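You operate a simulated robot arm through the tools that you are given. There is no shell and no other tool.

You run a simulated robot arm. Do the job below in one go: nothing can be reset, and whatever is moved stays where it is left.

JOB
Wax the foot of the cream pot, then dip its lower half in the green glaze.
Fine: pot back on the brown board, lid back on, wax dial off. Set down upright: what you pick out.
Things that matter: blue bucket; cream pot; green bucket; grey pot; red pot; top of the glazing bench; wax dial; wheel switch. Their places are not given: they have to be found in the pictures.

Only the result counts: the job must be done as asked and must still hold three seconds after the hand-in. Knocking over, shifting, dropping, spilling or breaking anything else fails it. A push-on lid holds only when it is set on centred and level and pressed home; a screw cap is set on level and turned clockwise until tight.

ROBOT AND FRAMES
A 7-joint arm with a two-finger parallel gripper, fixed in place. Base frame: the origin is at the foot of the arm, x ahead of it, y to its left, z up; the work surface is at about z = 860. Units: mm, rad, N and s.
Its first joint turns from -2.304 to 2.304 rad. Payload 3.91 kg.
Tool frame: the origin (TCP) lies between the finger pads and is the grasp point; the fingertips stand 30 mm ahead of it; z points along the fingers, y is the line along which they close. The gripper opens to 110 mm. The fingers are 20 mm wide and 10 mm thick; the gripper's body (48 by 112 mm) begins 55 mm behind the TCP.
Orientation is that of the tool frame in the base frame, as a unit quaternion [w, x, y, z]. With the fingers straight down and closing along the base's y, the tool's x points along the base's -x, its y along +y and its z along -z.

CONTROLS
- The arm moves only by the tool drive_tool. Its argument "steps" is a list that holds one entry, the list of rows, each a list of 7 numbers: the shift along the tool's x, y, z in mm, then the turn, a rotation vector about the tool's x, y, z in degrees, then the finger opening in mm, from 0 to 110. In form: [[[x, y, z, wx, wy, wz, claw], ...]]. A call has 1 to 20 rows; each row shifts and turns the commanded pose from where the row before left it, along the tool's axes as they then stand. Each row takes 0.2 s and may step no farther than 50 mm and 0.15 rad from the row before; otherwise, or with a gripper value out of range, the whole call is refused. Where a pose cannot be reached the arm comes as near as it can. A force on the tool above 60 N (or 10 N above the force at the start of the call, whichever is more), or a blocked arm, ends the call early, and 0.2 s more pass. The fingers move at their own pace (about 108 mm/s each) and stop on an object; they squeeze with about 37 N. The grip force told is the motor's: it shows also when the fingers shut on nothing. Time passes only in rows, and 0.2 s behind the last, so rows that do not move let the fingers close. It gives the time, the measured TCP pose, the force on the tool (base axes), the opening and the grip force at its end, in the units of the frame above (readings bear some noise), with the torque about the TCP (base axes, N m) and any sound that the robot's microphone picked up.
- Cameras (640 x 400 px; columns grow to the right, rows downward): "scene" is fixed at [220.8, -649.4, 1606.9]; the picture's right is [0.95, -0.32, 0.00], its down [-0.25, -0.72, -0.64] and it looks along [0.21, 0.61, -0.76] (base axes); focal length 227 px, centre (320, 200). "wrist" rides on the gripper at [72, 17, -103] in the tool frame; the picture's right is [-0.23, 0.97, 0.00], its down [-0.76, -0.18, -0.62] and it looks along [-0.61, -0.14, 0.78] (tool axes); focal length 222 px, centre (320, 200).
- snapshot(camera): a new picture of that camera. No time passes.
- probe_pixels(camera, pixels): for up to 12 pixels [column, row] of the newest picture of that camera ("zoom" is the newest enlarged one), the place [x, y, z] in the base frame of the surface seen there, good to about 2 mm. No time passes.
- enlarge(camera, box): a new picture of the part [left, top, right, bottom] of that camera's present view, enlarged. No time passes.
- sign_off(): hands the job in; it is judged then, once.

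Open the gripper and draw the arm clear of the work before you hand the job in, unless the task says otherwise.

The tools are called as a command line: name --argument value ..., lists and objects as JSON in quotes. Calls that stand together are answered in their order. drive_tool: Moves the arm, as the interface text tells. Its arguments: {"type":"object","properties":{"steps":{"type":"array","items":{"type":"array","items":{"type":"array","items":{"type":"number"}}}}},"required":["steps"]} The other tools are called the same way: snapshot (camera) takes a picture; probe_pixels (camera, pixels) gives the place of the surface under pixels of a picture; enlarge (camera, box) takes an enlarged picture of a part of a camera's view; sign_off () hands the job in.

At the start:

```text
t: 0.0
position: [477.5, 312.0, 1222.9]
tcp_rot: [0.0, 0.0, 1.0, 0.0]
force: [-0.6, -0.2, 0.1]
moment: [0.0, 0.01, 0.0]
width: 110.0
finger_force: 0.0
```

scene: 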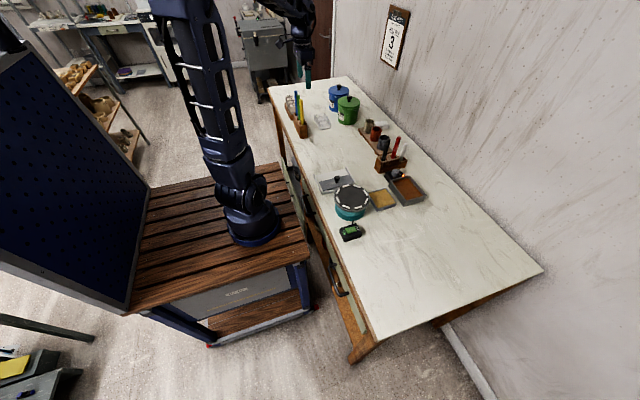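
wrist: 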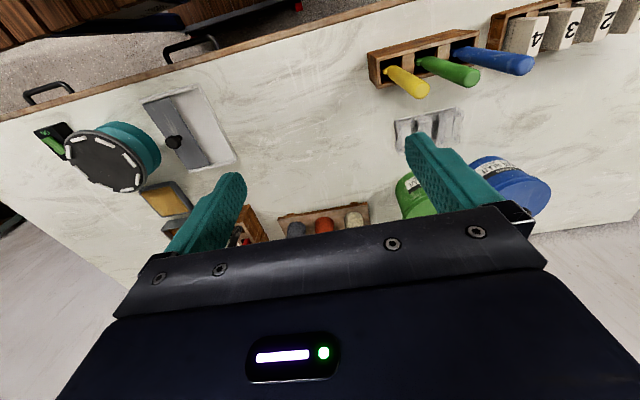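

The scene shows the bench with blue and green buckets near (345,100), small pots near (377,135), wheel at (351,200). I enlarge the areas to identify everything.

enlarge --camera "scene" --box '[340, 100, 440, 162]'

enlarge --camera "scene" --box '[310, 150, 440, 250]'

enlarge --camera "scene" --box '[270, 70, 370, 140]'

enlarge --camera "scene" --box '[370, 0, 430, 80]'

```text
6.40 times, centred on (390, 131) of scene
```

zoom: 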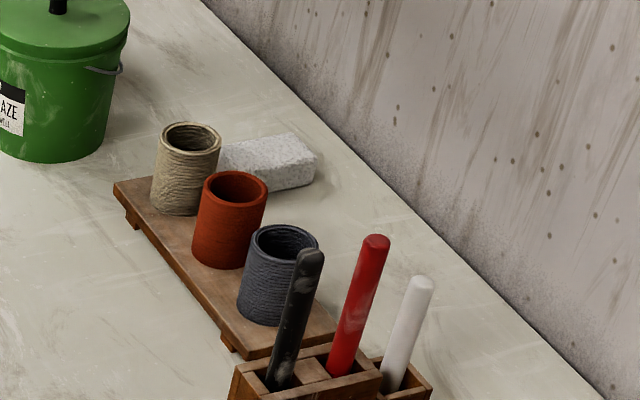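

```text
4.00 times, centred on (375, 200) of scene
```

zoom: 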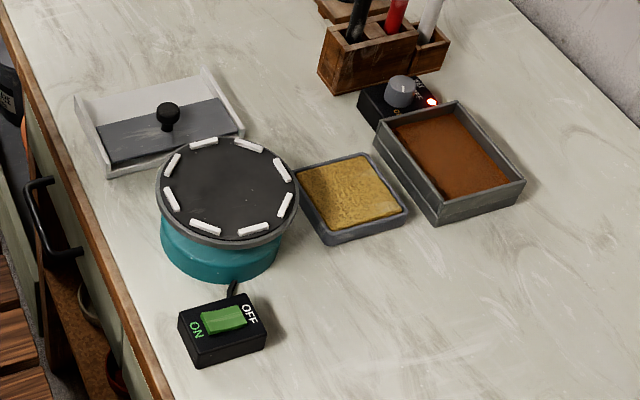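

```text
5.71 times, centred on (320, 105) of scene
```

zoom: 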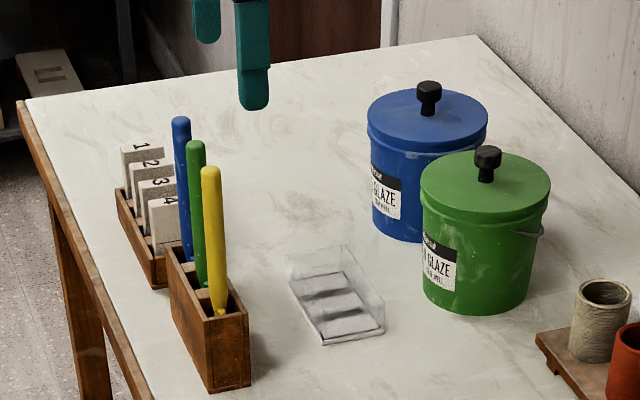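

```text
5.00 times, centred on (400, 40) of scene
```

zoom: 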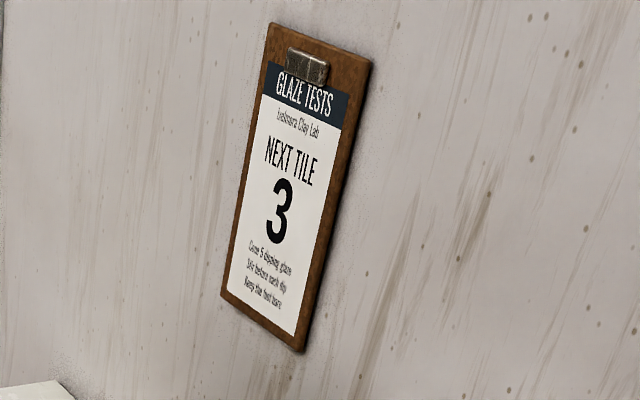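

The clipboard has small text and the dial has markings and a light; I enlarge those further.

enlarge --camera "scene" --box '[385, 40, 409, 66]'

enlarge --camera "scene" --box '[380, 155, 430, 205]'

enlarge --camera "scene" --box '[326, 78, 366, 128]'

enlarge --camera "wrist" --box '[370, 100, 570, 225]'

enlarge --camera "wrist" --box '[0, 80, 380, 260]'

```text
15.38 times, centred on (397, 53) of scene
```

zoom: 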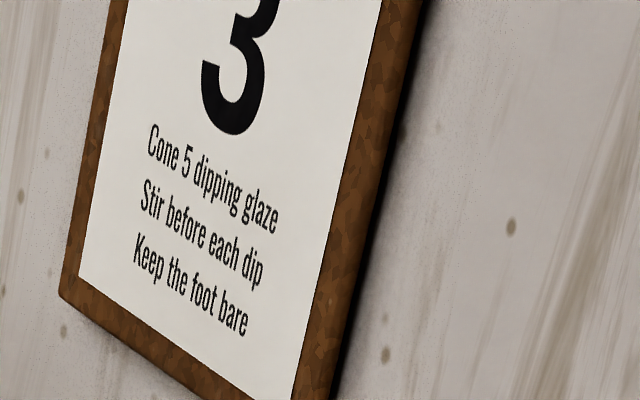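

```text
8.00 times, centred on (405, 180) of scene
```

zoom: 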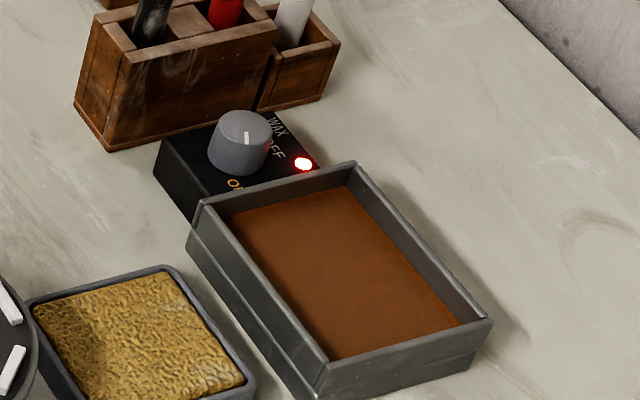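

```text
8.00 times, centred on (346, 103) of scene
```

zoom: 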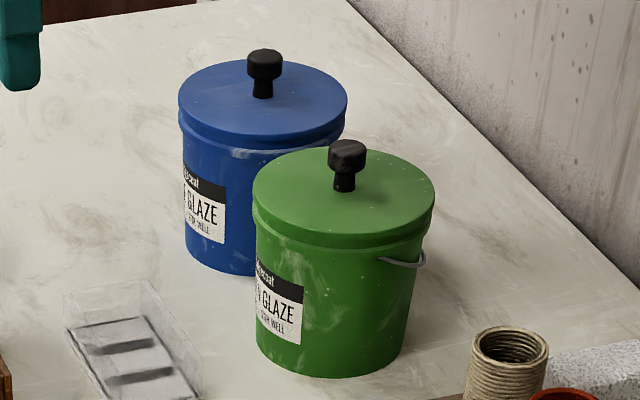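

```text
3.20 times, centred on (470, 162) of wrist
```

zoom: 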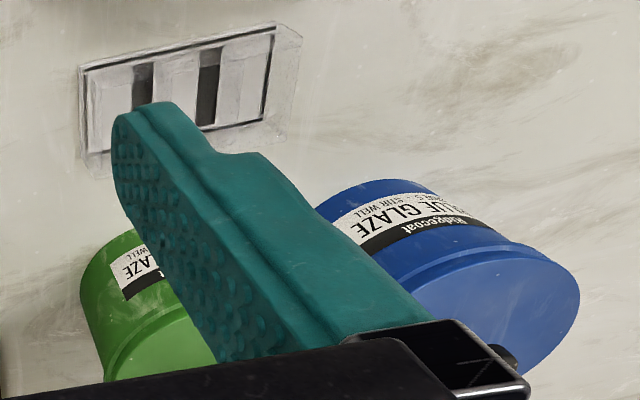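

```text
1.68 times, centred on (190, 170) of wrist
```

zoom: 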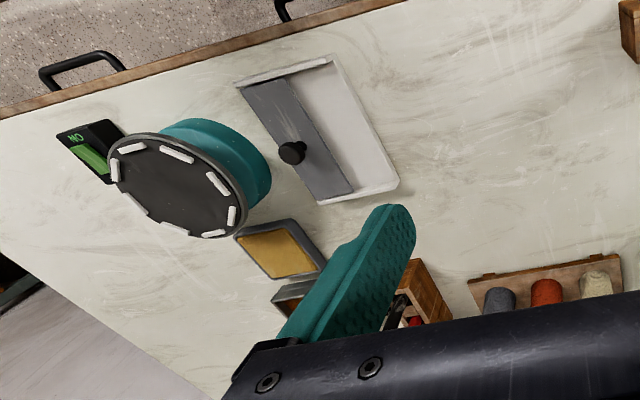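

The card says stir before each dip and keep the foot bare; the green stick is likely the stirrer for the green glaze. I zoom on the pots and probe for their positions.

enlarge --camera "scene" --box '[340, 100, 440, 162]'

probe_pixels --camera "zoom" --pixels '[[190, 125], [160, 135], [219, 142], [190, 152], [178, 212], [190, 185], [131, 190], [230, 330], [330, 325], [236, 172], [285, 225], [295, 180]]'

probe_pixels --camera "scene" --pixels '[[300, 130], [500, 260], [400, 200], [330, 100], [340, 88], [348, 98], [300, 95], [303, 100], [320, 120], [345, 90], [352, 101], [384, 130]]'

```text
6.40 times, centred on (390, 131) of scene
```

zoom: 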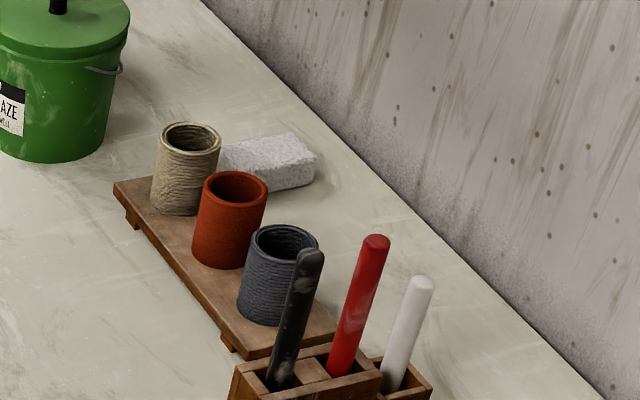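

```text
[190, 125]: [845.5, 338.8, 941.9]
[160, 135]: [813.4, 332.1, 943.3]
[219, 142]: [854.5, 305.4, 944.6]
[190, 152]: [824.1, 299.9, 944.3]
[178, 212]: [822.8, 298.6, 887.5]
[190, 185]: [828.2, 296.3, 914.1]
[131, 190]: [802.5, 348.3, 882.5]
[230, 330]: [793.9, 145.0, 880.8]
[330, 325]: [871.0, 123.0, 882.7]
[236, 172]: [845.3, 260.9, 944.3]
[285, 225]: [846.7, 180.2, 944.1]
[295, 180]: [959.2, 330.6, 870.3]
```

```text
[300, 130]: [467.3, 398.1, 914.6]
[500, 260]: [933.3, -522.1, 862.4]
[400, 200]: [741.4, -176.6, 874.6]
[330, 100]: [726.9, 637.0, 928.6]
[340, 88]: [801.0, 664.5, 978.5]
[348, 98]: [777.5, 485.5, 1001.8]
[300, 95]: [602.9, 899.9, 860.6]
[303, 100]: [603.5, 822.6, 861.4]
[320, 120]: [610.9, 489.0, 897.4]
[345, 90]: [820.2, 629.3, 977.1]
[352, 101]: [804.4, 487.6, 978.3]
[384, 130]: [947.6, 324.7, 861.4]
```

Cream pot centre is about (836,320), green bucket about (795,495). I now zoom on the bucket/stick area and probe rims, knobs and stick tips.

enlarge --camera "scene" --box '[326, 78, 366, 128]'

probe_pixels --camera "zoom" --pixels '[[347, 148], [333, 150], [362, 152], [344, 180], [255, 190], [432, 195], [344, 235], [344, 150], [330, 300], [400, 262], [420, 260], [330, 370]]'

enlarge --camera "scene" --box '[280, 85, 335, 140]'

probe_pixels --camera "zoom" --pixels '[[100, 100], [150, 150], [200, 200], [250, 250], [300, 300]]'

```text
8.00 times, centred on (346, 103) of scene
```

zoom: 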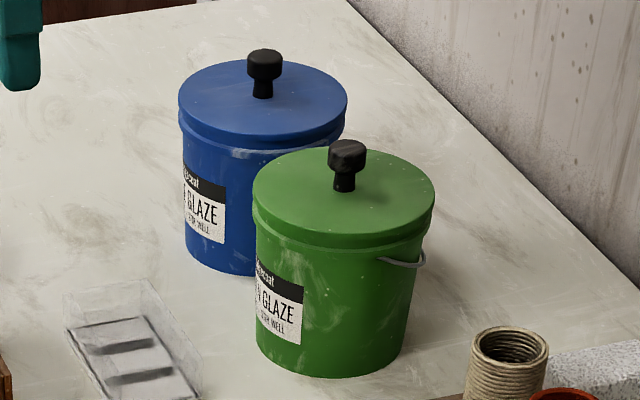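

```text
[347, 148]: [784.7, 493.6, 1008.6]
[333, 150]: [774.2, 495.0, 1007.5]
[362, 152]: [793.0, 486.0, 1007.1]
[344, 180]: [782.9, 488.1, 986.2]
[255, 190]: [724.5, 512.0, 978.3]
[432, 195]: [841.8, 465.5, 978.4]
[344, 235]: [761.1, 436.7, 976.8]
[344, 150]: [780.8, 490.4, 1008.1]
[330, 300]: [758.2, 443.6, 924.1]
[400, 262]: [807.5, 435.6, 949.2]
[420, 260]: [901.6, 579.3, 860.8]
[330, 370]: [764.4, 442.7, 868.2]
```

```text
7.27 times, centred on (308, 112) of scene
```

zoom: 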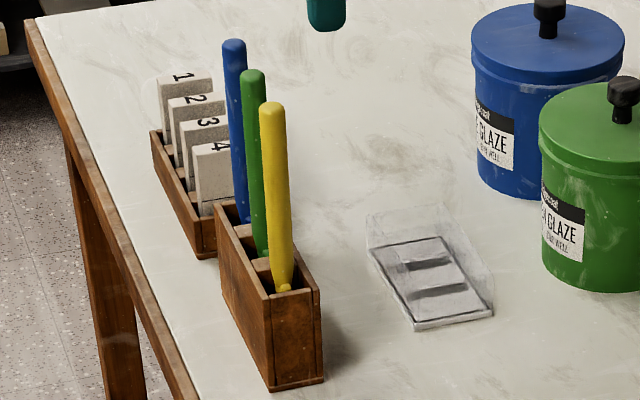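

```text
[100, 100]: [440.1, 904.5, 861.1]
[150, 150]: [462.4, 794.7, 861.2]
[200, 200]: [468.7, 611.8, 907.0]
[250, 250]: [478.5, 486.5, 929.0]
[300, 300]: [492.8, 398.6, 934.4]
```

Bucket lid centre is about (783,489), knob top z≈1008. Now the sticks: green tip at zoom (252,75), base at (260,255).

probe_pixels --camera "zoom" --pixels '[[252, 75], [254, 120], [256, 160], [259, 200], [261, 245], [246, 160], [265, 160], [272, 110], [281, 240], [287, 280], [233, 45], [242, 200]]'

probe_pixels --camera "zoom" --pixels '[[217, 207], [240, 203], [262, 290], [318, 290], [290, 292], [262, 262], [270, 385], [322, 378], [245, 225], [275, 265], [300, 285], [285, 262]]'

```text
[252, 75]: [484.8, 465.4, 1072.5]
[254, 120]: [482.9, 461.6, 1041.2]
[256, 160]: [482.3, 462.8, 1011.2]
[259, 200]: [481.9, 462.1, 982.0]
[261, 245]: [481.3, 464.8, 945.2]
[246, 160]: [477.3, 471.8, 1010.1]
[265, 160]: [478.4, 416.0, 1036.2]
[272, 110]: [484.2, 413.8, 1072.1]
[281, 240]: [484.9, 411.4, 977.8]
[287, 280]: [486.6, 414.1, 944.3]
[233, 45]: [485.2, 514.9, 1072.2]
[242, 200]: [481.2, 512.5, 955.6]
```

```text
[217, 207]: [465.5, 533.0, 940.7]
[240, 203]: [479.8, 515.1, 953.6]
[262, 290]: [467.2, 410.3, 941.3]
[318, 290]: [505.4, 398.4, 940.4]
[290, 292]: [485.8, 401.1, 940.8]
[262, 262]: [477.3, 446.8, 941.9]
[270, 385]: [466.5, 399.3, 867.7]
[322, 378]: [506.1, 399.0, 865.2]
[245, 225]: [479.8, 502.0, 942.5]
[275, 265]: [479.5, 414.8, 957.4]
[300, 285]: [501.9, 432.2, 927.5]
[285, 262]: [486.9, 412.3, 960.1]
```

Green stick axis is near (485,469), top z≈1073. Now zoom on the wax tray and dial and probe them.

enlarge --camera "scene" --box '[390, 160, 415, 180]'

probe_pixels --camera "zoom" --pixels '[[100, 100], [200, 100], [300, 100], [200, 200], [300, 200], [400, 200], [450, 180]]'

enlarge --camera "scene" --box '[380, 155, 430, 205]'

probe_pixels --camera "zoom" --pixels '[[240, 115], [247, 138], [240, 160], [205, 205], [352, 168], [325, 370], [490, 325], [250, 215], [350, 195], [335, 355], [455, 320], [340, 270]]'

```text
16.00 times, centred on (402, 170) of scene
```

zoom: 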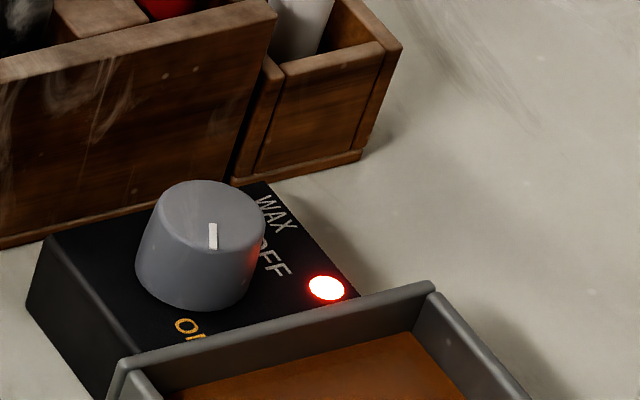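

```text
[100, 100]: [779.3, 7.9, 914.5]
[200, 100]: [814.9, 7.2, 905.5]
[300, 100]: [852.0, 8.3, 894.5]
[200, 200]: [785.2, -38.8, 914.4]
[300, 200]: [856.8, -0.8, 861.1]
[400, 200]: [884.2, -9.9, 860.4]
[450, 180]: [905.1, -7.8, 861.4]
```

```text
8.00 times, centred on (405, 180) of scene
```

zoom: 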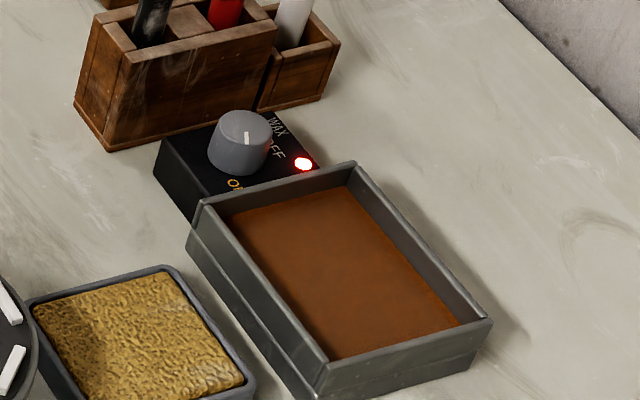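

```text
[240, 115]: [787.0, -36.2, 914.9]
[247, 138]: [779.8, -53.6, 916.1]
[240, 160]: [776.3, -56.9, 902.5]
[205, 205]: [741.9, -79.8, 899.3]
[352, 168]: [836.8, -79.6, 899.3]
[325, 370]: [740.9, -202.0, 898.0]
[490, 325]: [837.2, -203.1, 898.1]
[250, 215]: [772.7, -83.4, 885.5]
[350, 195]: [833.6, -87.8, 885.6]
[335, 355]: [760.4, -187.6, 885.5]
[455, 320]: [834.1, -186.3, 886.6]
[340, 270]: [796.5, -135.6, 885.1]
```

Wax surface is z≈885, tray x 741–837, y −203…−80; the dial knob is near (782,−48), top 915. I move the wrist camera over the wax/dial area for a better look.

drive_tool --steps '[[[-18.5, -38.4, 12.3, 0, 0, 0, 110], [-18.5, -38.4, 12.3, 0, 0, 0, 110], [-18.5, -38.4, 12.3, 0, 0, 0, 110], [-18.5, -38.4, 12.3, 0, 0, 0, 110], [-18.5, -38.4, 12.3, 0, 0, 0, 110], [-18.5, -38.4, 12.3, 0, 0, 0, 110], [-18.5, -38.4, 12.3, 0, 0, 0, 110], [-18.5, -38.4, 12.3, 0, 0, 0, 110], [-18.5, -38.4, 12.3, 0, 0, 0, 110], [-18.5, -38.4, 12.3, 0, 0, 0, 110], [0, 0, 0, 0, 0, 0, 110]]]'

snapshot --camera "wrist"

snapshot --camera "scene"

```text
t: 2.4
position: [661.4, -72.8, 1100.7]
tcp_rot: [0.0, 0.0, 1.0, 0.0]
force: [0.8, -0.1, 0.3]
moment: [-0.01, 0.01, 0.01]
width: 110.2
finger_force: 0.0
```

```text
taken
```

wrist: 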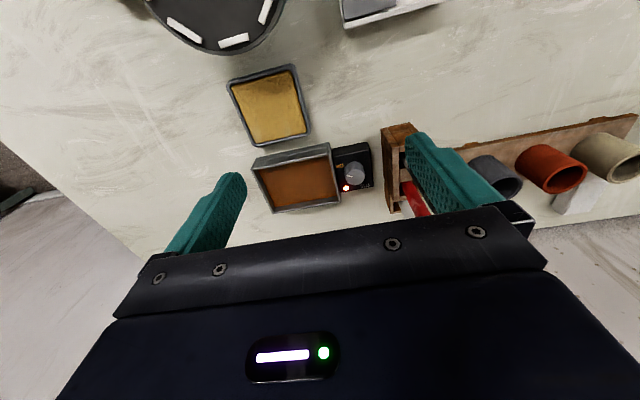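

```text
taken
```

scene: 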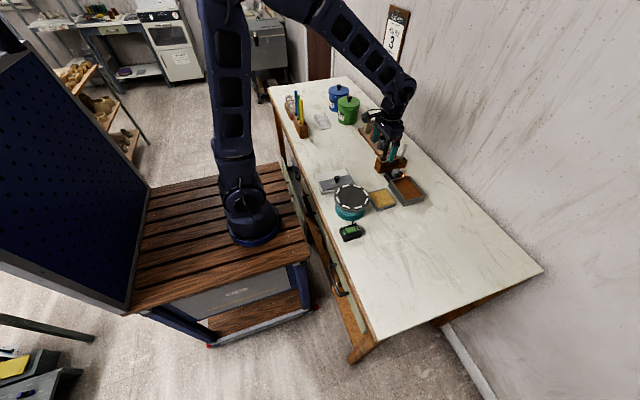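

enlarge --camera "wrist" --box '[300, 125, 400, 215]'

enlarge --camera "wrist" --box '[380, 110, 640, 230]'

```text
4.44 times, centred on (350, 170) of wrist
```

zoom: 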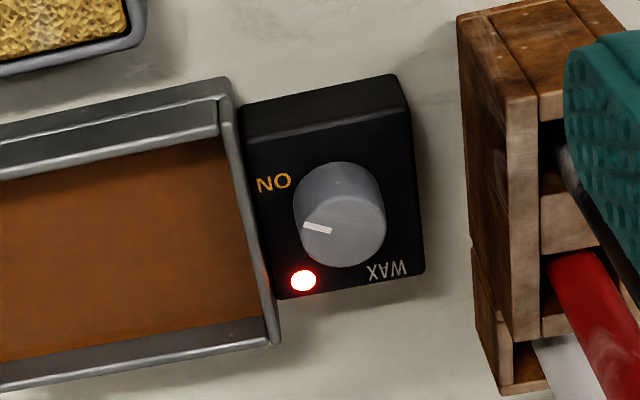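

```text
2.46 times, centred on (510, 170) of wrist
```

zoom: 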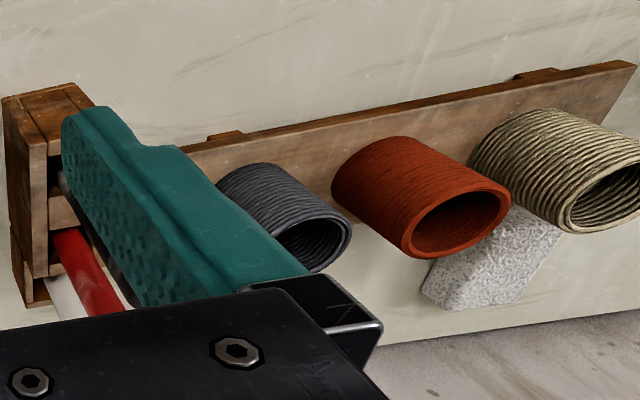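

The dial's white mark points image-left (≈−y); "ON" lies to the −x side. I probe precise label positions and zoom from the scene camera.

enlarge --camera "wrist" --box '[325, 135, 385, 205]'

enlarge --camera "scene" --box '[388, 162, 408, 182]'

```text
5.71 times, centred on (355, 170) of wrist
```

zoom: 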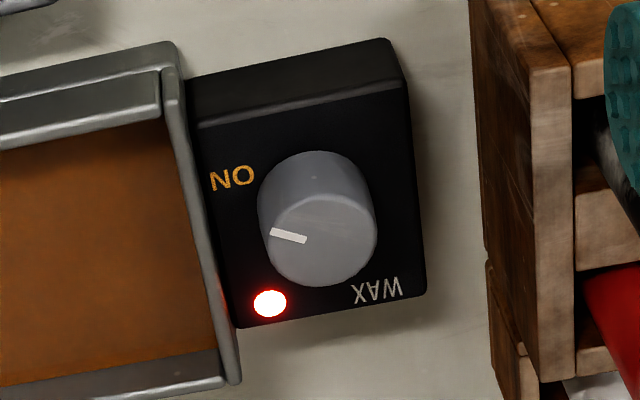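

```text
16.00 times, centred on (398, 172) of scene
```

zoom: 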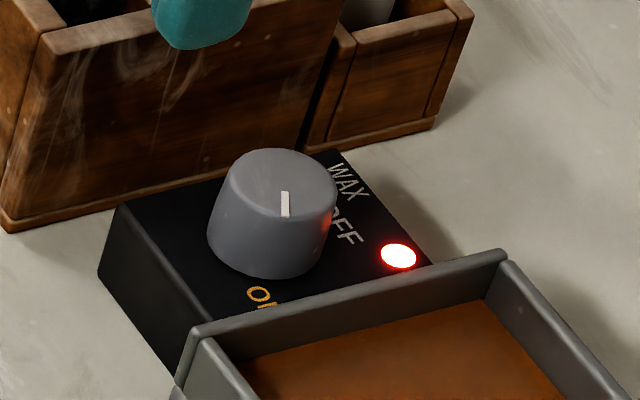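

probe_pixels --camera "zoom" --pixels '[[345, 183], [347, 228], [398, 256], [258, 293], [285, 192], [285, 216], [278, 160], [230, 180], [333, 190], [285, 205], [125, 205], [100, 270]]'

enlarge --camera "wrist" --box '[325, 135, 385, 205]'

probe_pixels --camera "zoom" --pixels '[[232, 177], [270, 303], [376, 290], [270, 232], [306, 240], [323, 240], [376, 240], [323, 285], [320, 195], [200, 128], [400, 85], [425, 290]]'

```text
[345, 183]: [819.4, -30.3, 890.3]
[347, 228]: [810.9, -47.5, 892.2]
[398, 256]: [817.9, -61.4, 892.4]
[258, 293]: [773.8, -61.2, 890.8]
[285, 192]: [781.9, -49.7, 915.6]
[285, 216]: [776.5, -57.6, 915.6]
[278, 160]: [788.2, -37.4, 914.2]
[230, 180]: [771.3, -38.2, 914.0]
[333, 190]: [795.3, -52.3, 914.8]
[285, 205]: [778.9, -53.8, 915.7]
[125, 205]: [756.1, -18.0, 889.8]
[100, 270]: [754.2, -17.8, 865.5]
```

```text
5.71 times, centred on (355, 170) of wrist
```

zoom: 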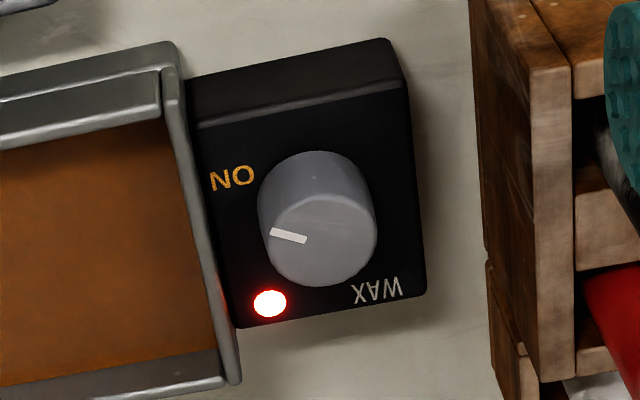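

```text
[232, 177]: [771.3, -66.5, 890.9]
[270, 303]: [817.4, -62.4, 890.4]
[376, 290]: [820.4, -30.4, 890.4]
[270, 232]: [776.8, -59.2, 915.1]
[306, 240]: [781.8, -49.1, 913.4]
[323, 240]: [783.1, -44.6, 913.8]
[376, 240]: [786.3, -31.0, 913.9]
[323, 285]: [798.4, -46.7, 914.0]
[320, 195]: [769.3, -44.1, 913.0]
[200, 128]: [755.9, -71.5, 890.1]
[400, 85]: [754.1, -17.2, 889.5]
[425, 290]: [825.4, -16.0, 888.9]
```

The pointer direction from knob centre (784,−45) to its tip matches the "ON" label (−120°), so the wax heater is already on with the light lit; OFF lies toward +x. Next I move to inspect the green bucket lid closely.

drive_tool --steps '[[[-2, 46, -2, 0, 0, 0, 110], [-2, 46, -2, 0, 0, 0, 110], [-2, 46, -2, 0, 0, 0, 110], [-2, 46, -2, 0, 0, 0, 110], [-2, 46, -2, 0, 0, 0, 110], [-2, 46, -2, 0, 0, 0, 110], [-2, 46, -2, 0, 0, 0, 110], [-2, 46, -2, 0, 0, 0, 110], [-2, 46, -2, 0, 0, 0, 110], [-2, 46, -2, 0, 0, 0, 110], [-2, 46, -2, 0, 0, 0, 110], [-2, 46, -2, 0, 0, 0, 110], [0, 0, 0, 0, 0, 0, 110]]]'

snapshot --camera "wrist"

```text
t: 5.2
position: [686.5, 479.5, 1125.4]
tcp_rot: [0.0, -0.001, 1.0, 0.0]
force: [-0.2, -0.2, -0.2]
moment: [0.02, 0.0, 0.0]
width: 109.8
finger_force: 0.0
```

```text
taken
```

wrist: 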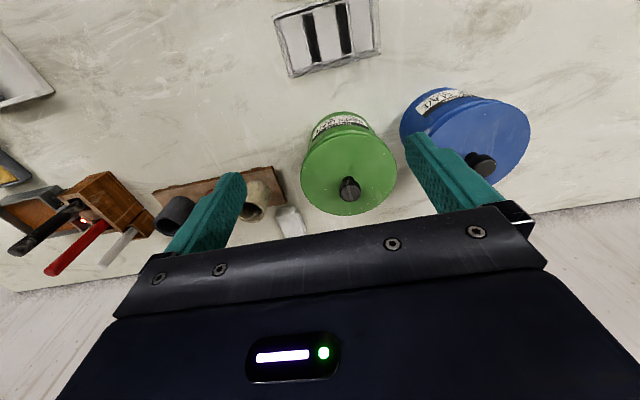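

enlarge --camera "wrist" --box '[285, 95, 415, 225]'

probe_pixels --camera "wrist" --pixels '[[349, 189], [341, 189], [357, 188], [349, 198], [349, 181], [302, 175], [396, 172], [347, 214], [344, 128], [349, 150], [320, 200], [375, 205]]'

```text
3.08 times, centred on (350, 160) of wrist
```

zoom: 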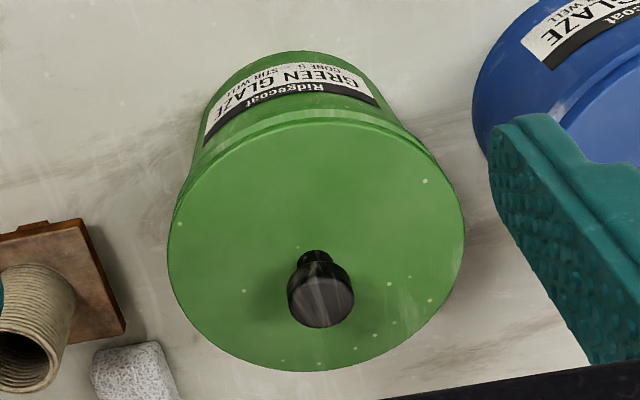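

```text
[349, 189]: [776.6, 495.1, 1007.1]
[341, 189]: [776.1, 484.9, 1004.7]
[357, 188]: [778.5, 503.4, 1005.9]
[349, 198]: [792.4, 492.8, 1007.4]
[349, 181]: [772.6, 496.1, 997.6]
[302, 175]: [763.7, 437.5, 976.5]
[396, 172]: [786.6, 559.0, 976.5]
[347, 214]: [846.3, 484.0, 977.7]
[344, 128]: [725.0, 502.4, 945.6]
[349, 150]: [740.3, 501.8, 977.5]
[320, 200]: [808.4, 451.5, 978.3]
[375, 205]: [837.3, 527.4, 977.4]
```

I probe the knob's top circle in the zoom (≈(320,300)) for its exact centre.

probe_pixels --camera "zoom" --pixels '[[320, 300], [292, 300], [350, 297], [321, 322], [320, 282], [308, 282], [335, 318], [318, 258], [306, 262], [330, 262], [320, 272], [300, 275]]'

```text
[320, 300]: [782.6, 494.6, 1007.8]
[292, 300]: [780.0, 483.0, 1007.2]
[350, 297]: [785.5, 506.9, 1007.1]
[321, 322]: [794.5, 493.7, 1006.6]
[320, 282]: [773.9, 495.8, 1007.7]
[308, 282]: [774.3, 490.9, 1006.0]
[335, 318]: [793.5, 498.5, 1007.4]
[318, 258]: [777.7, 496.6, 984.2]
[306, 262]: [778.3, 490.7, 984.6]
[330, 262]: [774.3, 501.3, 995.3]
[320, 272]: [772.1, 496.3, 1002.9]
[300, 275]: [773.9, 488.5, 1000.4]
```

Knob centre is (783.5,495), cap radius ~12.5, z 992–1008. I move above it and descend to TCP z≈1012.

drive_tool --steps '[[[-32.3, 5, 10, 0, 0, 0, 60], [-32.3, 5, 10, 0, 0, 0, 60], [-32.4, 5, 10, 0, 0, 0, 60], [0, 0, 20, 0, 0, 0, 60], [0, 0, 0, 0, 0, 0, 60]]]'

snapshot --camera "wrist"

```text
t: 6.4
position: [784.1, 493.1, 1073.8]
tcp_rot: [0.0, -0.001, 1.0, 0.001]
force: [-0.6, -0.6, -1.0]
moment: [-0.02, 0.04, -0.01]
width: 59.9
finger_force: 0.0
```

```text
taken
```

wrist: 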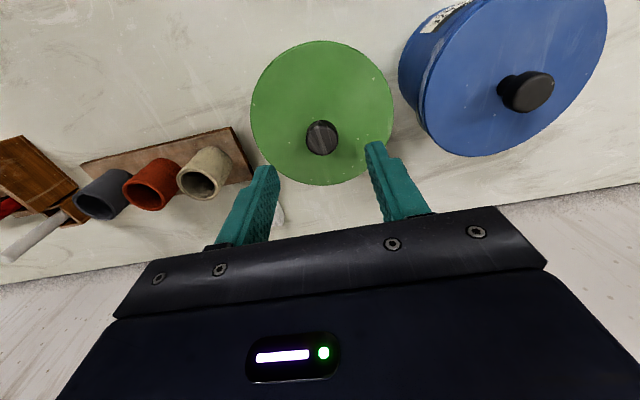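

The knob is centred between the fingers at (321,138). I descend to TCP z≈1011 and close gently.

drive_tool --steps '[[[0, 1.0, 20, 0, 0, 0, 60], [0, 0, 20, 0, 0, 0, 60], [0, 0, 21.5, 0, 0, 0, 60], [0, 0, 0, 0, 0, 0, 60], [0, 0, 0, 0, 0, 0, 15], [0, 0, 0, 0, 0, 0, 15], [0, 0, 0, 0, 0, 0, 15], [0, 0, 0, 0, 0, 0, 15]]]'

snapshot --camera "wrist"

```text
t: 8.2
position: [782.6, 494.1, 1012.6]
tcp_rot: [0.0, 0.0, 1.0, 0.0]
force: [-0.2, -0.4, -0.6]
moment: [0.02, 0.01, 0.04]
width: 25.3
finger_force: 36.8
heard: snap
```

```text
taken
```

wrist: 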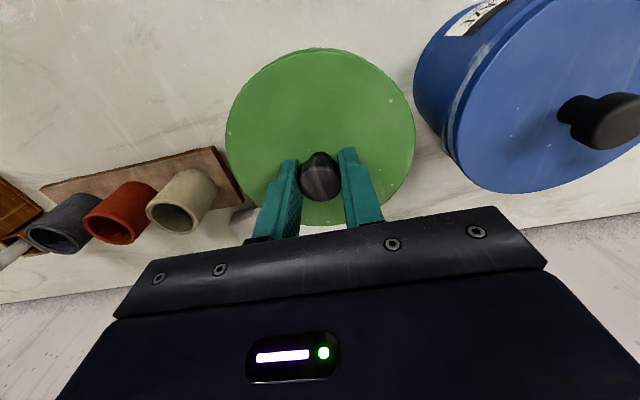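

Gripped at 25.3 mm with a snap heard. I lift slowly to pull the lid off.

drive_tool --steps '[[[0, 0, -3, 0, 0, 0, 15], [0, 0, -3, 0, 0, 0, 15], [0, 0, -4, 0, 0, 0, 15], [0, 0, -5, 0, 0, 0, 15], [0, 0, -10, 0, 0, 0, 15], [0, 0, -10, 0, 0, 0, 15]]]'

snapshot --camera "wrist"

enlarge --camera "scene" --box '[310, 60, 400, 130]'

```text
t: 9.6
position: [782.5, 493.9, 1047.9]
tcp_rot: [0.0, 0.0, 1.0, 0.0]
force: [-0.5, 0.7, -0.1]
moment: [0.0, 0.01, 0.0]
width: 25.3
finger_force: 36.4
```

```text
taken
```

wrist: 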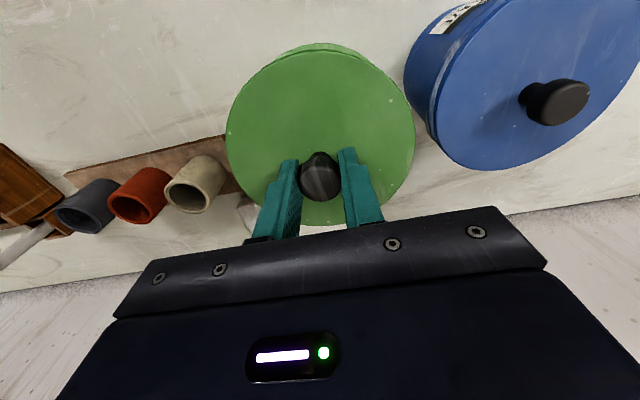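

```text
5.71 times, centred on (355, 95) of scene
```

zoom: 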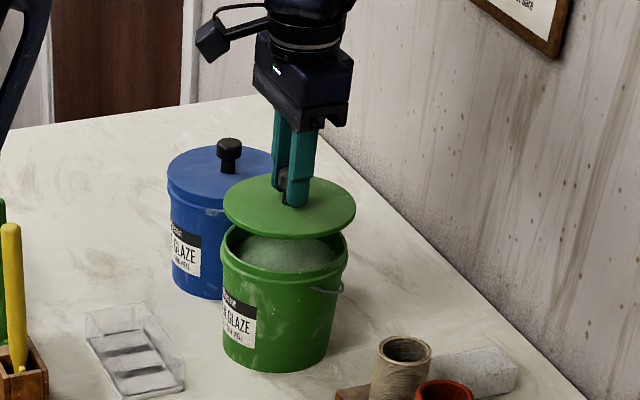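

The lid is off and the glaze level shows near the rim. I carry the lid to the clear bench area around (660,275) and hover low.

drive_tool --steps '[[[0, 0, -40, 0, 0, 0, 15], [20.4, -36.5, 0, 0, 0, 0, 15], [20.4, -36.5, 0, 0, 0, 0, 15], [20.4, -36.5, 0, 0, 0, 0, 15], [20.4, -36.5, 0, 0, 0, 0, 15], [20.4, -36.5, 0, 0, 0, 0, 15], [20.4, -36.5, 0, 0, 0, 0, 15], [0, 0, 40, 0, 0, 0, 15], [0, 0, 40, 0, 0, 0, 15], [0, 0, 40, 0, 0, 0, 15], [0, 0, 30, 0, 0, 0, 15], [0, 0, 0, 0, 0, 0, 15]]]'

snapshot --camera "wrist"

enlarge --camera "scene" --box '[300, 80, 420, 180]'

```text
t: 12.2
position: [661.7, 275.7, 937.4]
tcp_rot: [0.0, 0.0, 1.0, 0.0]
force: [-0.1, 0.3, -0.4]
moment: [-0.02, 0.01, 0.01]
width: 25.5
finger_force: 36.7
```

```text
taken
```

wrist: 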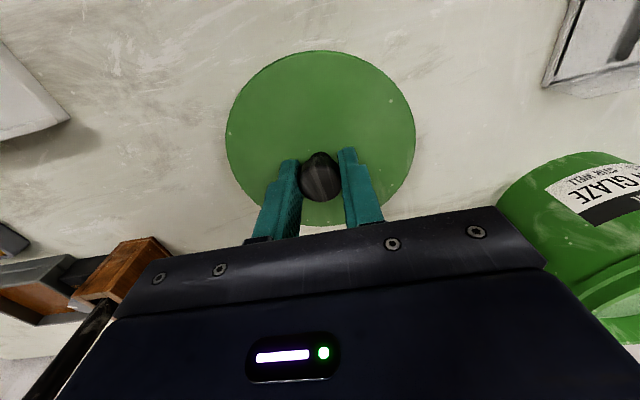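

```text
4.00 times, centred on (360, 130) of scene
```

zoom: 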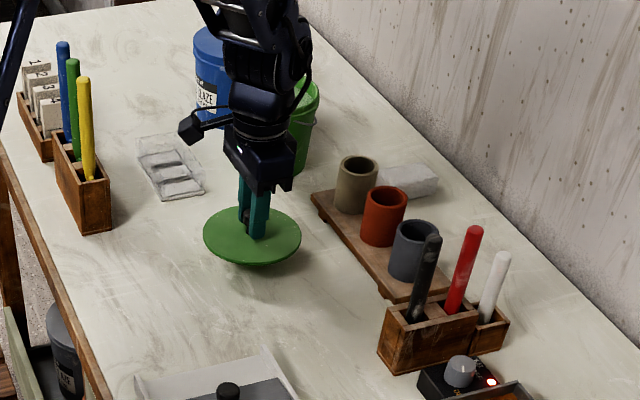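

The lid hovers over bare bench. I lower it in small steps and watch the force.

drive_tool --steps '[[[0, 0, 4, 0, 0, 0, 15], [0, 0, 4, 0, 0, 0, 15], [0, 0, 4, 0, 0, 0, 15], [0, 0, 4, 0, 0, 0, 15]]]'

enlarge --camera "scene" --box '[340, 125, 390, 155]'

```text
t: 13.2
position: [661.1, 275.6, 921.6]
tcp_rot: [0.0, 0.001, 1.0, 0.0]
force: [0.5, -0.2, -0.4]
moment: [0.0, 0.01, 0.01]
width: 25.6
finger_force: 37.0
```

```text
12.80 times, centred on (365, 140) of scene
```

zoom: 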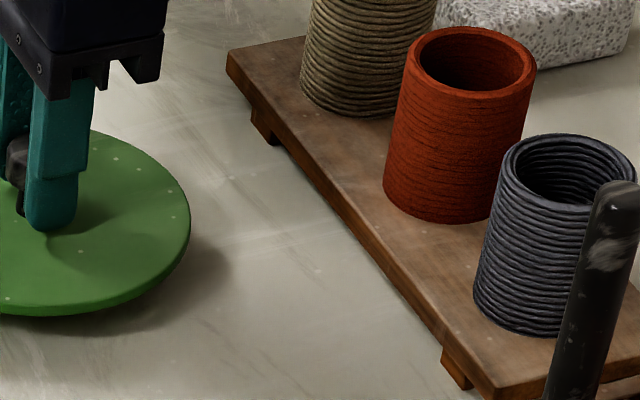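

Still free of the bench by roughly 15–20 mm. I keep lowering in 2–3 mm steps.

drive_tool --steps '[[[0, 0, 3, 0, 0, 0, 15], [0, 0, 2, 0, 0, 0, 15], [0, 0, 2, 0, 0, 0, 15], [0, 0, 0, 0, 0, 0, 15]]]'

enlarge --camera "scene" --box '[325, 120, 385, 160]'

```text
t: 14.2
position: [659.8, 275.1, 915.0]
tcp_rot: [0.0, -0.001, 1.0, 0.0]
force: [0.9, 0.7, -0.2]
moment: [0.01, 0.0, 0.03]
width: 25.3
finger_force: 37.0
```

```text
10.00 times, centred on (355, 140) of scene
```

zoom: 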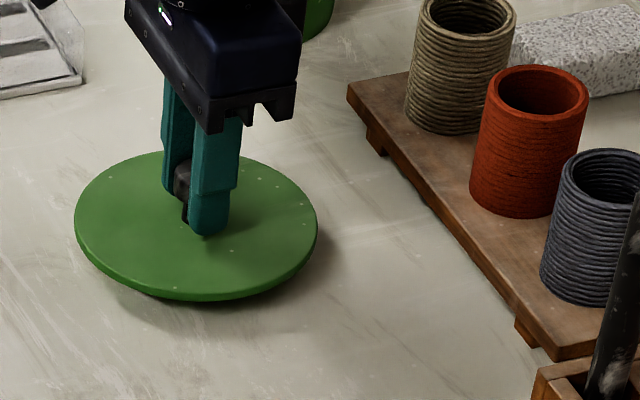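

drive_tool --steps '[[[0, 0, 2, 0, 0, 0, 15], [0, 0, 2, 0, 0, 0, 15], [0, 0, 2, 0, 0, 0, 15], [0, 0, 0, 0, 0, 0, 15]]]'

enlarge --camera "scene" --box '[325, 120, 385, 160]'

```text
t: 15.2
position: [660.2, 275.9, 908.4]
tcp_rot: [0.0, 0.0, 1.0, 0.0]
force: [-0.3, 0.4, -0.2]
moment: [-0.01, 0.04, 0.02]
width: 25.3
finger_force: 37.0
```

```text
10.00 times, centred on (355, 140) of scene
```

zoom: 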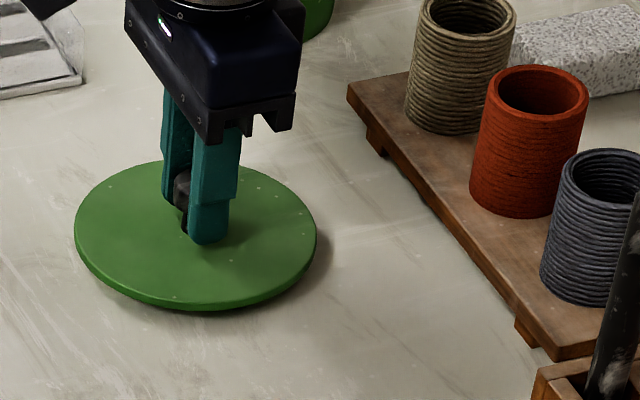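

Lid top is about z 874; still a small gap. I continue in 1–1.5 mm steps.

drive_tool --steps '[[[0, 0, 1.5, 0, 0, 0, 15], [0, 0, 1.5, 0, 0, 0, 15], [0, 0, 0, 0, 0, 0, 15]]]'

enlarge --camera "scene" --box '[325, 130, 370, 155]'

```text
t: 16.0
position: [660.7, 276.3, 908.1]
tcp_rot: [0.001, 0.0, 1.0, 0.001]
force: [-3.7, -5.2, 37.5]
moment: [-0.38, 0.14, -0.02]
width: 25.2
finger_force: 37.3
```

```text
14.22 times, centred on (348, 142) of scene
```

zoom: 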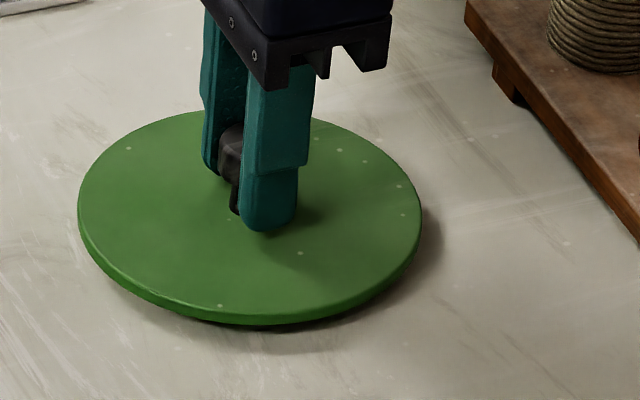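

Contact: 37 N at TCP z 908, so the lid's underside is resting on the bench. I relieve the force by ~2.5 mm, open, and rise.

drive_tool --steps '[[[0, 0, -2.3, 0, 0, 0, 15], [0, 0, 0, 0, 0, 0, 26], [0, 0, 0, 0, 0, 0, 40], [0, 0, 0, 0, 0, 0, 60], [0, 0, -10, 0, 0, 0, 60], [0, 0, -40, 0, 0, 0, 60], [0, 0, -50, 0, 0, 0, 60], [0, 0, -50, 0, 0, 0, 60], [0, 0, 0, 0, 0, 0, 60]]]'

enlarge --camera "scene" --box '[325, 80, 405, 155]'

snapshot --camera "wrist"

```text
t: 18.0
position: [661.4, 275.4, 1059.1]
tcp_rot: [0.001, 0.001, 1.0, 0.0]
force: [0.1, 0.2, -0.4]
moment: [0.01, 0.0, 0.01]
width: 60.0
finger_force: 0.0
```

```text
5.33 times, centred on (365, 118) of scene
```

zoom: 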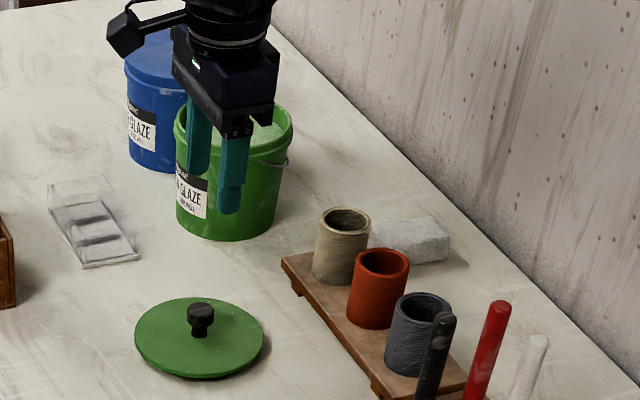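

```text
taken
```

wrist: 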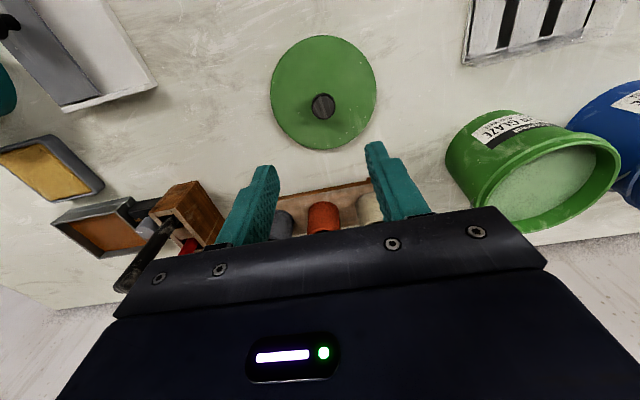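

The lid rests upright on the bench. Now I probe the bucket's rim and glaze surface in the wrist picture (opening around (548,185)).

enlarge --camera "wrist" --box '[440, 100, 640, 240]'

probe_pixels --camera "wrist" --pixels '[[548, 185], [520, 195], [570, 165], [480, 200], [486, 203], [619, 162], [612, 160], [530, 229], [560, 146], [555, 152], [580, 215], [510, 170]]'

```text
2.86 times, centred on (540, 170) of wrist
```

zoom: 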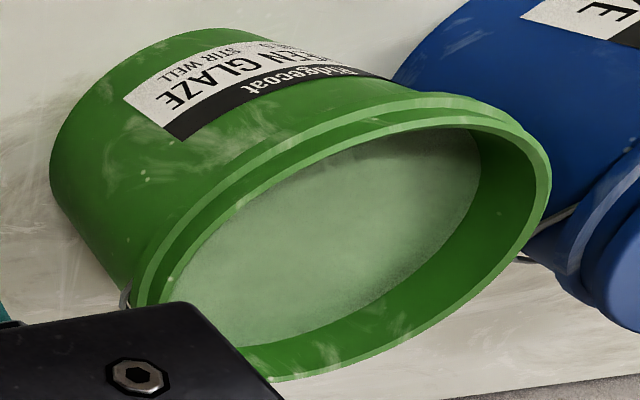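

```text
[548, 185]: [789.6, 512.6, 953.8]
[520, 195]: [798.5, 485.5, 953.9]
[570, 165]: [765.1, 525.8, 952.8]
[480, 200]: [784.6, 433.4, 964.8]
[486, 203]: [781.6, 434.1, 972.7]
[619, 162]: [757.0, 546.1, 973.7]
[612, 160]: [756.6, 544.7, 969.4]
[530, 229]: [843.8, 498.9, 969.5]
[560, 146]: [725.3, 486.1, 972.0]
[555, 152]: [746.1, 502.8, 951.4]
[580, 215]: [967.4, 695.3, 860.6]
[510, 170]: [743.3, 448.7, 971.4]
```

Glaze surface is z≈953, rim z≈973, bucket centre (784,495). Now I go up and over to the green stick at (485,468), with the fingers at 40 mm.

drive_tool --steps '[[[0, 0, -40, 0, 0, 0, 40], [0, 0, -40, 0, 0, 0, 40], [29.3, 32.2, 0, 0, 0, 0, 40], [29.3, 32.2, 0, 0, 0, 0, 40], [29.3, 32.2, 0, 0, 0, 0, 40], [29.3, 32.2, 0, 0, 0, 0, 40], [29.3, 32.2, 0, 0, 0, 0, 40], [29.3, 32.2, 0, 0, 0, 0, 40], [0, 0, 0, 0, 0, 0, 40]]]'

snapshot --camera "wrist"

enlarge --camera "wrist" --box '[220, 60, 420, 220]'

```text
t: 20.0
position: [485.2, 467.6, 1137.7]
tcp_rot: [0.0, 0.0, 1.0, 0.0]
force: [-1.0, 0.0, 0.1]
moment: [-0.02, 0.01, -0.03]
width: 39.8
finger_force: 0.0
```

```text
taken
```

wrist: 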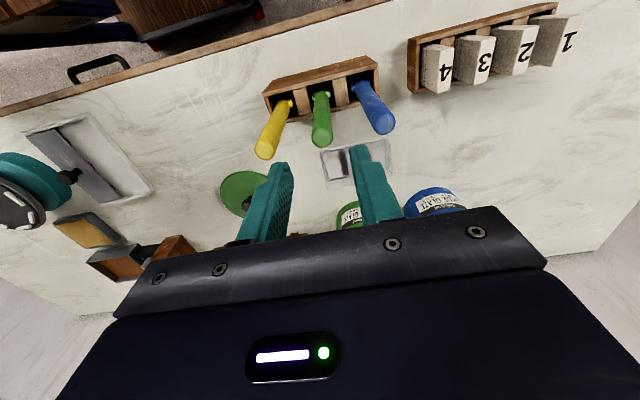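

```text
2.50 times, centred on (320, 140) of wrist
```

zoom: 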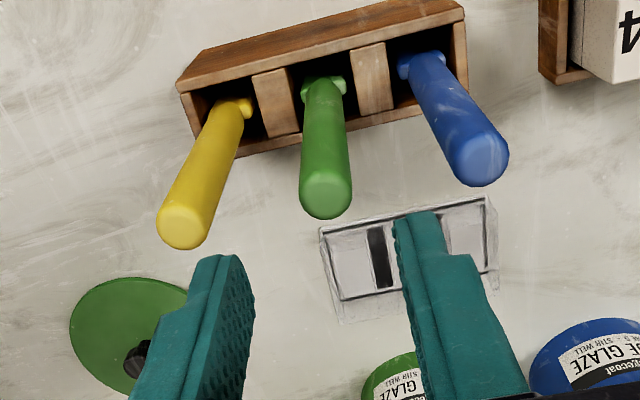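

The green stick's tip is at zoom (325,196); I probe it and its slot.

probe_pixels --camera "zoom" --pixels '[[326, 198], [303, 196], [350, 196], [325, 216], [325, 178], [325, 120], [305, 88], [345, 85], [278, 130], [385, 110], [262, 80], [366, 55]]'

enlarge --camera "wrist" --box '[260, 50, 385, 130]'

```text
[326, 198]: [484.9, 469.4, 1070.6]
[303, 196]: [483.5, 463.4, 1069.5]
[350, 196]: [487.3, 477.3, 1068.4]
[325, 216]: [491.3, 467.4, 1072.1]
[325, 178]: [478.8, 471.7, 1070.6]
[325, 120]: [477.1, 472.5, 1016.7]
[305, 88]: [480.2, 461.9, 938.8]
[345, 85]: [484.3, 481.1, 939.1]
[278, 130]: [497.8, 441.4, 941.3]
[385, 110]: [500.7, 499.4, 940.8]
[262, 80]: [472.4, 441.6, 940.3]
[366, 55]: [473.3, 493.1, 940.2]
```

```text
5.00 times, centred on (322, 90) of wrist
```

zoom: 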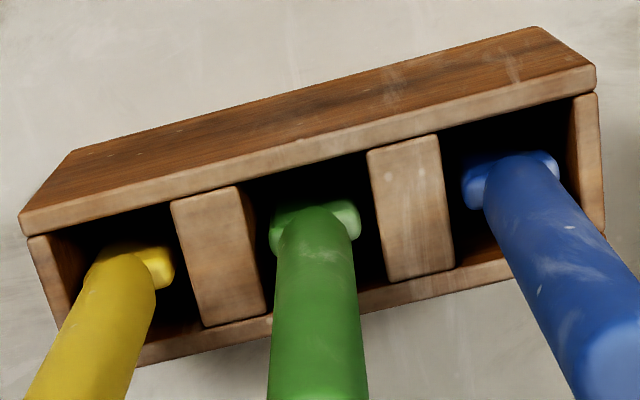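

Stick axis is (485,470), radius ~8. I descend to TCP z≈1038 and close on it.

drive_tool --steps '[[[0, 2, 25, 0, 0, 0, 40], [0, 0, 25, 0, 0, 0, 40], [0, 0, 25, 0, 0, 0, 40], [0, 0, 25, 0, 0, 0, 40], [0, 0, 0, 0, 0, 0, 40], [0, 0, 0, 0, 0, 0, 5], [0, 0, 0, 0, 0, 0, 5], [0, 0, 0, 0, 0, 0, 5], [0, 0, 0, 0, 0, 0, 5]]]'

snapshot --camera "wrist"

```text
t: 22.0
position: [483.5, 471.0, 1037.0]
tcp_rot: [0.0, 0.0, 1.0, 0.0]
force: [0.0, -0.1, 1.6]
moment: [-0.17, 0.0, -0.01]
width: 16.7
finger_force: 36.9
```

```text
taken
```

wrist: 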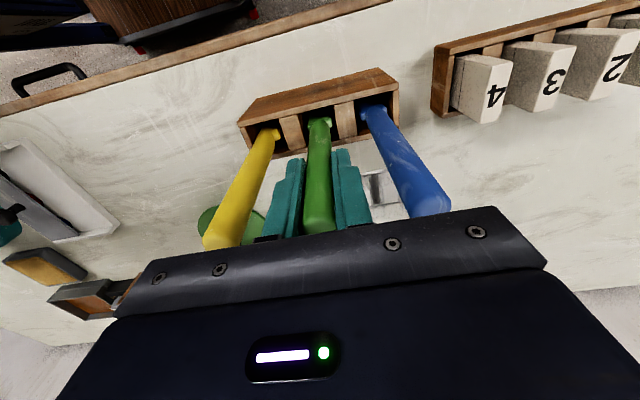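

Gripped at 16.7 mm. I lift the stick straight up 115 mm out of the holder, then check.

drive_tool --steps '[[[0, 0, -10, 0, 0, 0, 5], [0, 0, -20, 0, 0, 0, 5], [0, 0, -30, 0, 0, 0, 5], [0, 0, -30, 0, 0, 0, 5], [0, 0, -35, 0, 0, 0, 5], [0, 0, 0, 0, 0, 0, 5]]]'

enlarge --camera "scene" --box '[270, 60, 370, 140]'

```text
t: 23.4
position: [484.6, 470.0, 1163.8]
tcp_rot: [0.0, 0.0, 1.0, 0.0]
force: [-0.4, 0.9, -0.8]
moment: [0.04, 0.01, 0.05]
width: 16.8
finger_force: 36.7
```

```text
5.00 times, centred on (320, 100) of scene
```

zoom: 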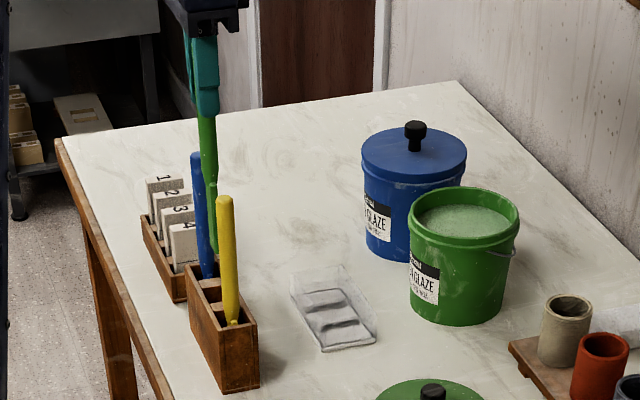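

The stick rises; I check where its bottom end is with the wrist view.

snapshot --camera "wrist"

enlarge --camera "wrist" --box '[220, 40, 420, 240]'

probe_pixels --camera "zoom" --pixels '[[320, 150], [320, 130], [321, 200], [310, 115], [330, 113], [320, 122]]'

```text
taken
```

wrist: 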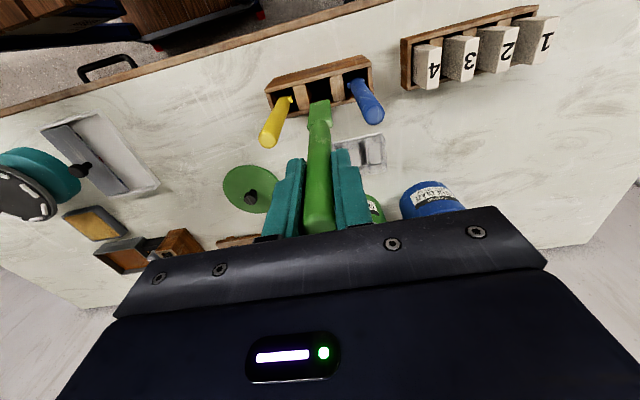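

```text
2.00 times, centred on (320, 140) of wrist
```

zoom: 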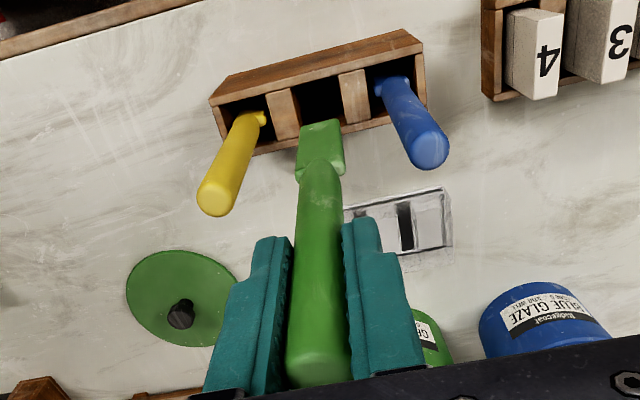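

```text
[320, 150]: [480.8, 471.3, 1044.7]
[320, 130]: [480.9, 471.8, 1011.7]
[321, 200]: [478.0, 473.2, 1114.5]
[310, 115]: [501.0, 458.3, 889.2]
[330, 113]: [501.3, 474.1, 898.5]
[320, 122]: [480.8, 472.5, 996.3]
```

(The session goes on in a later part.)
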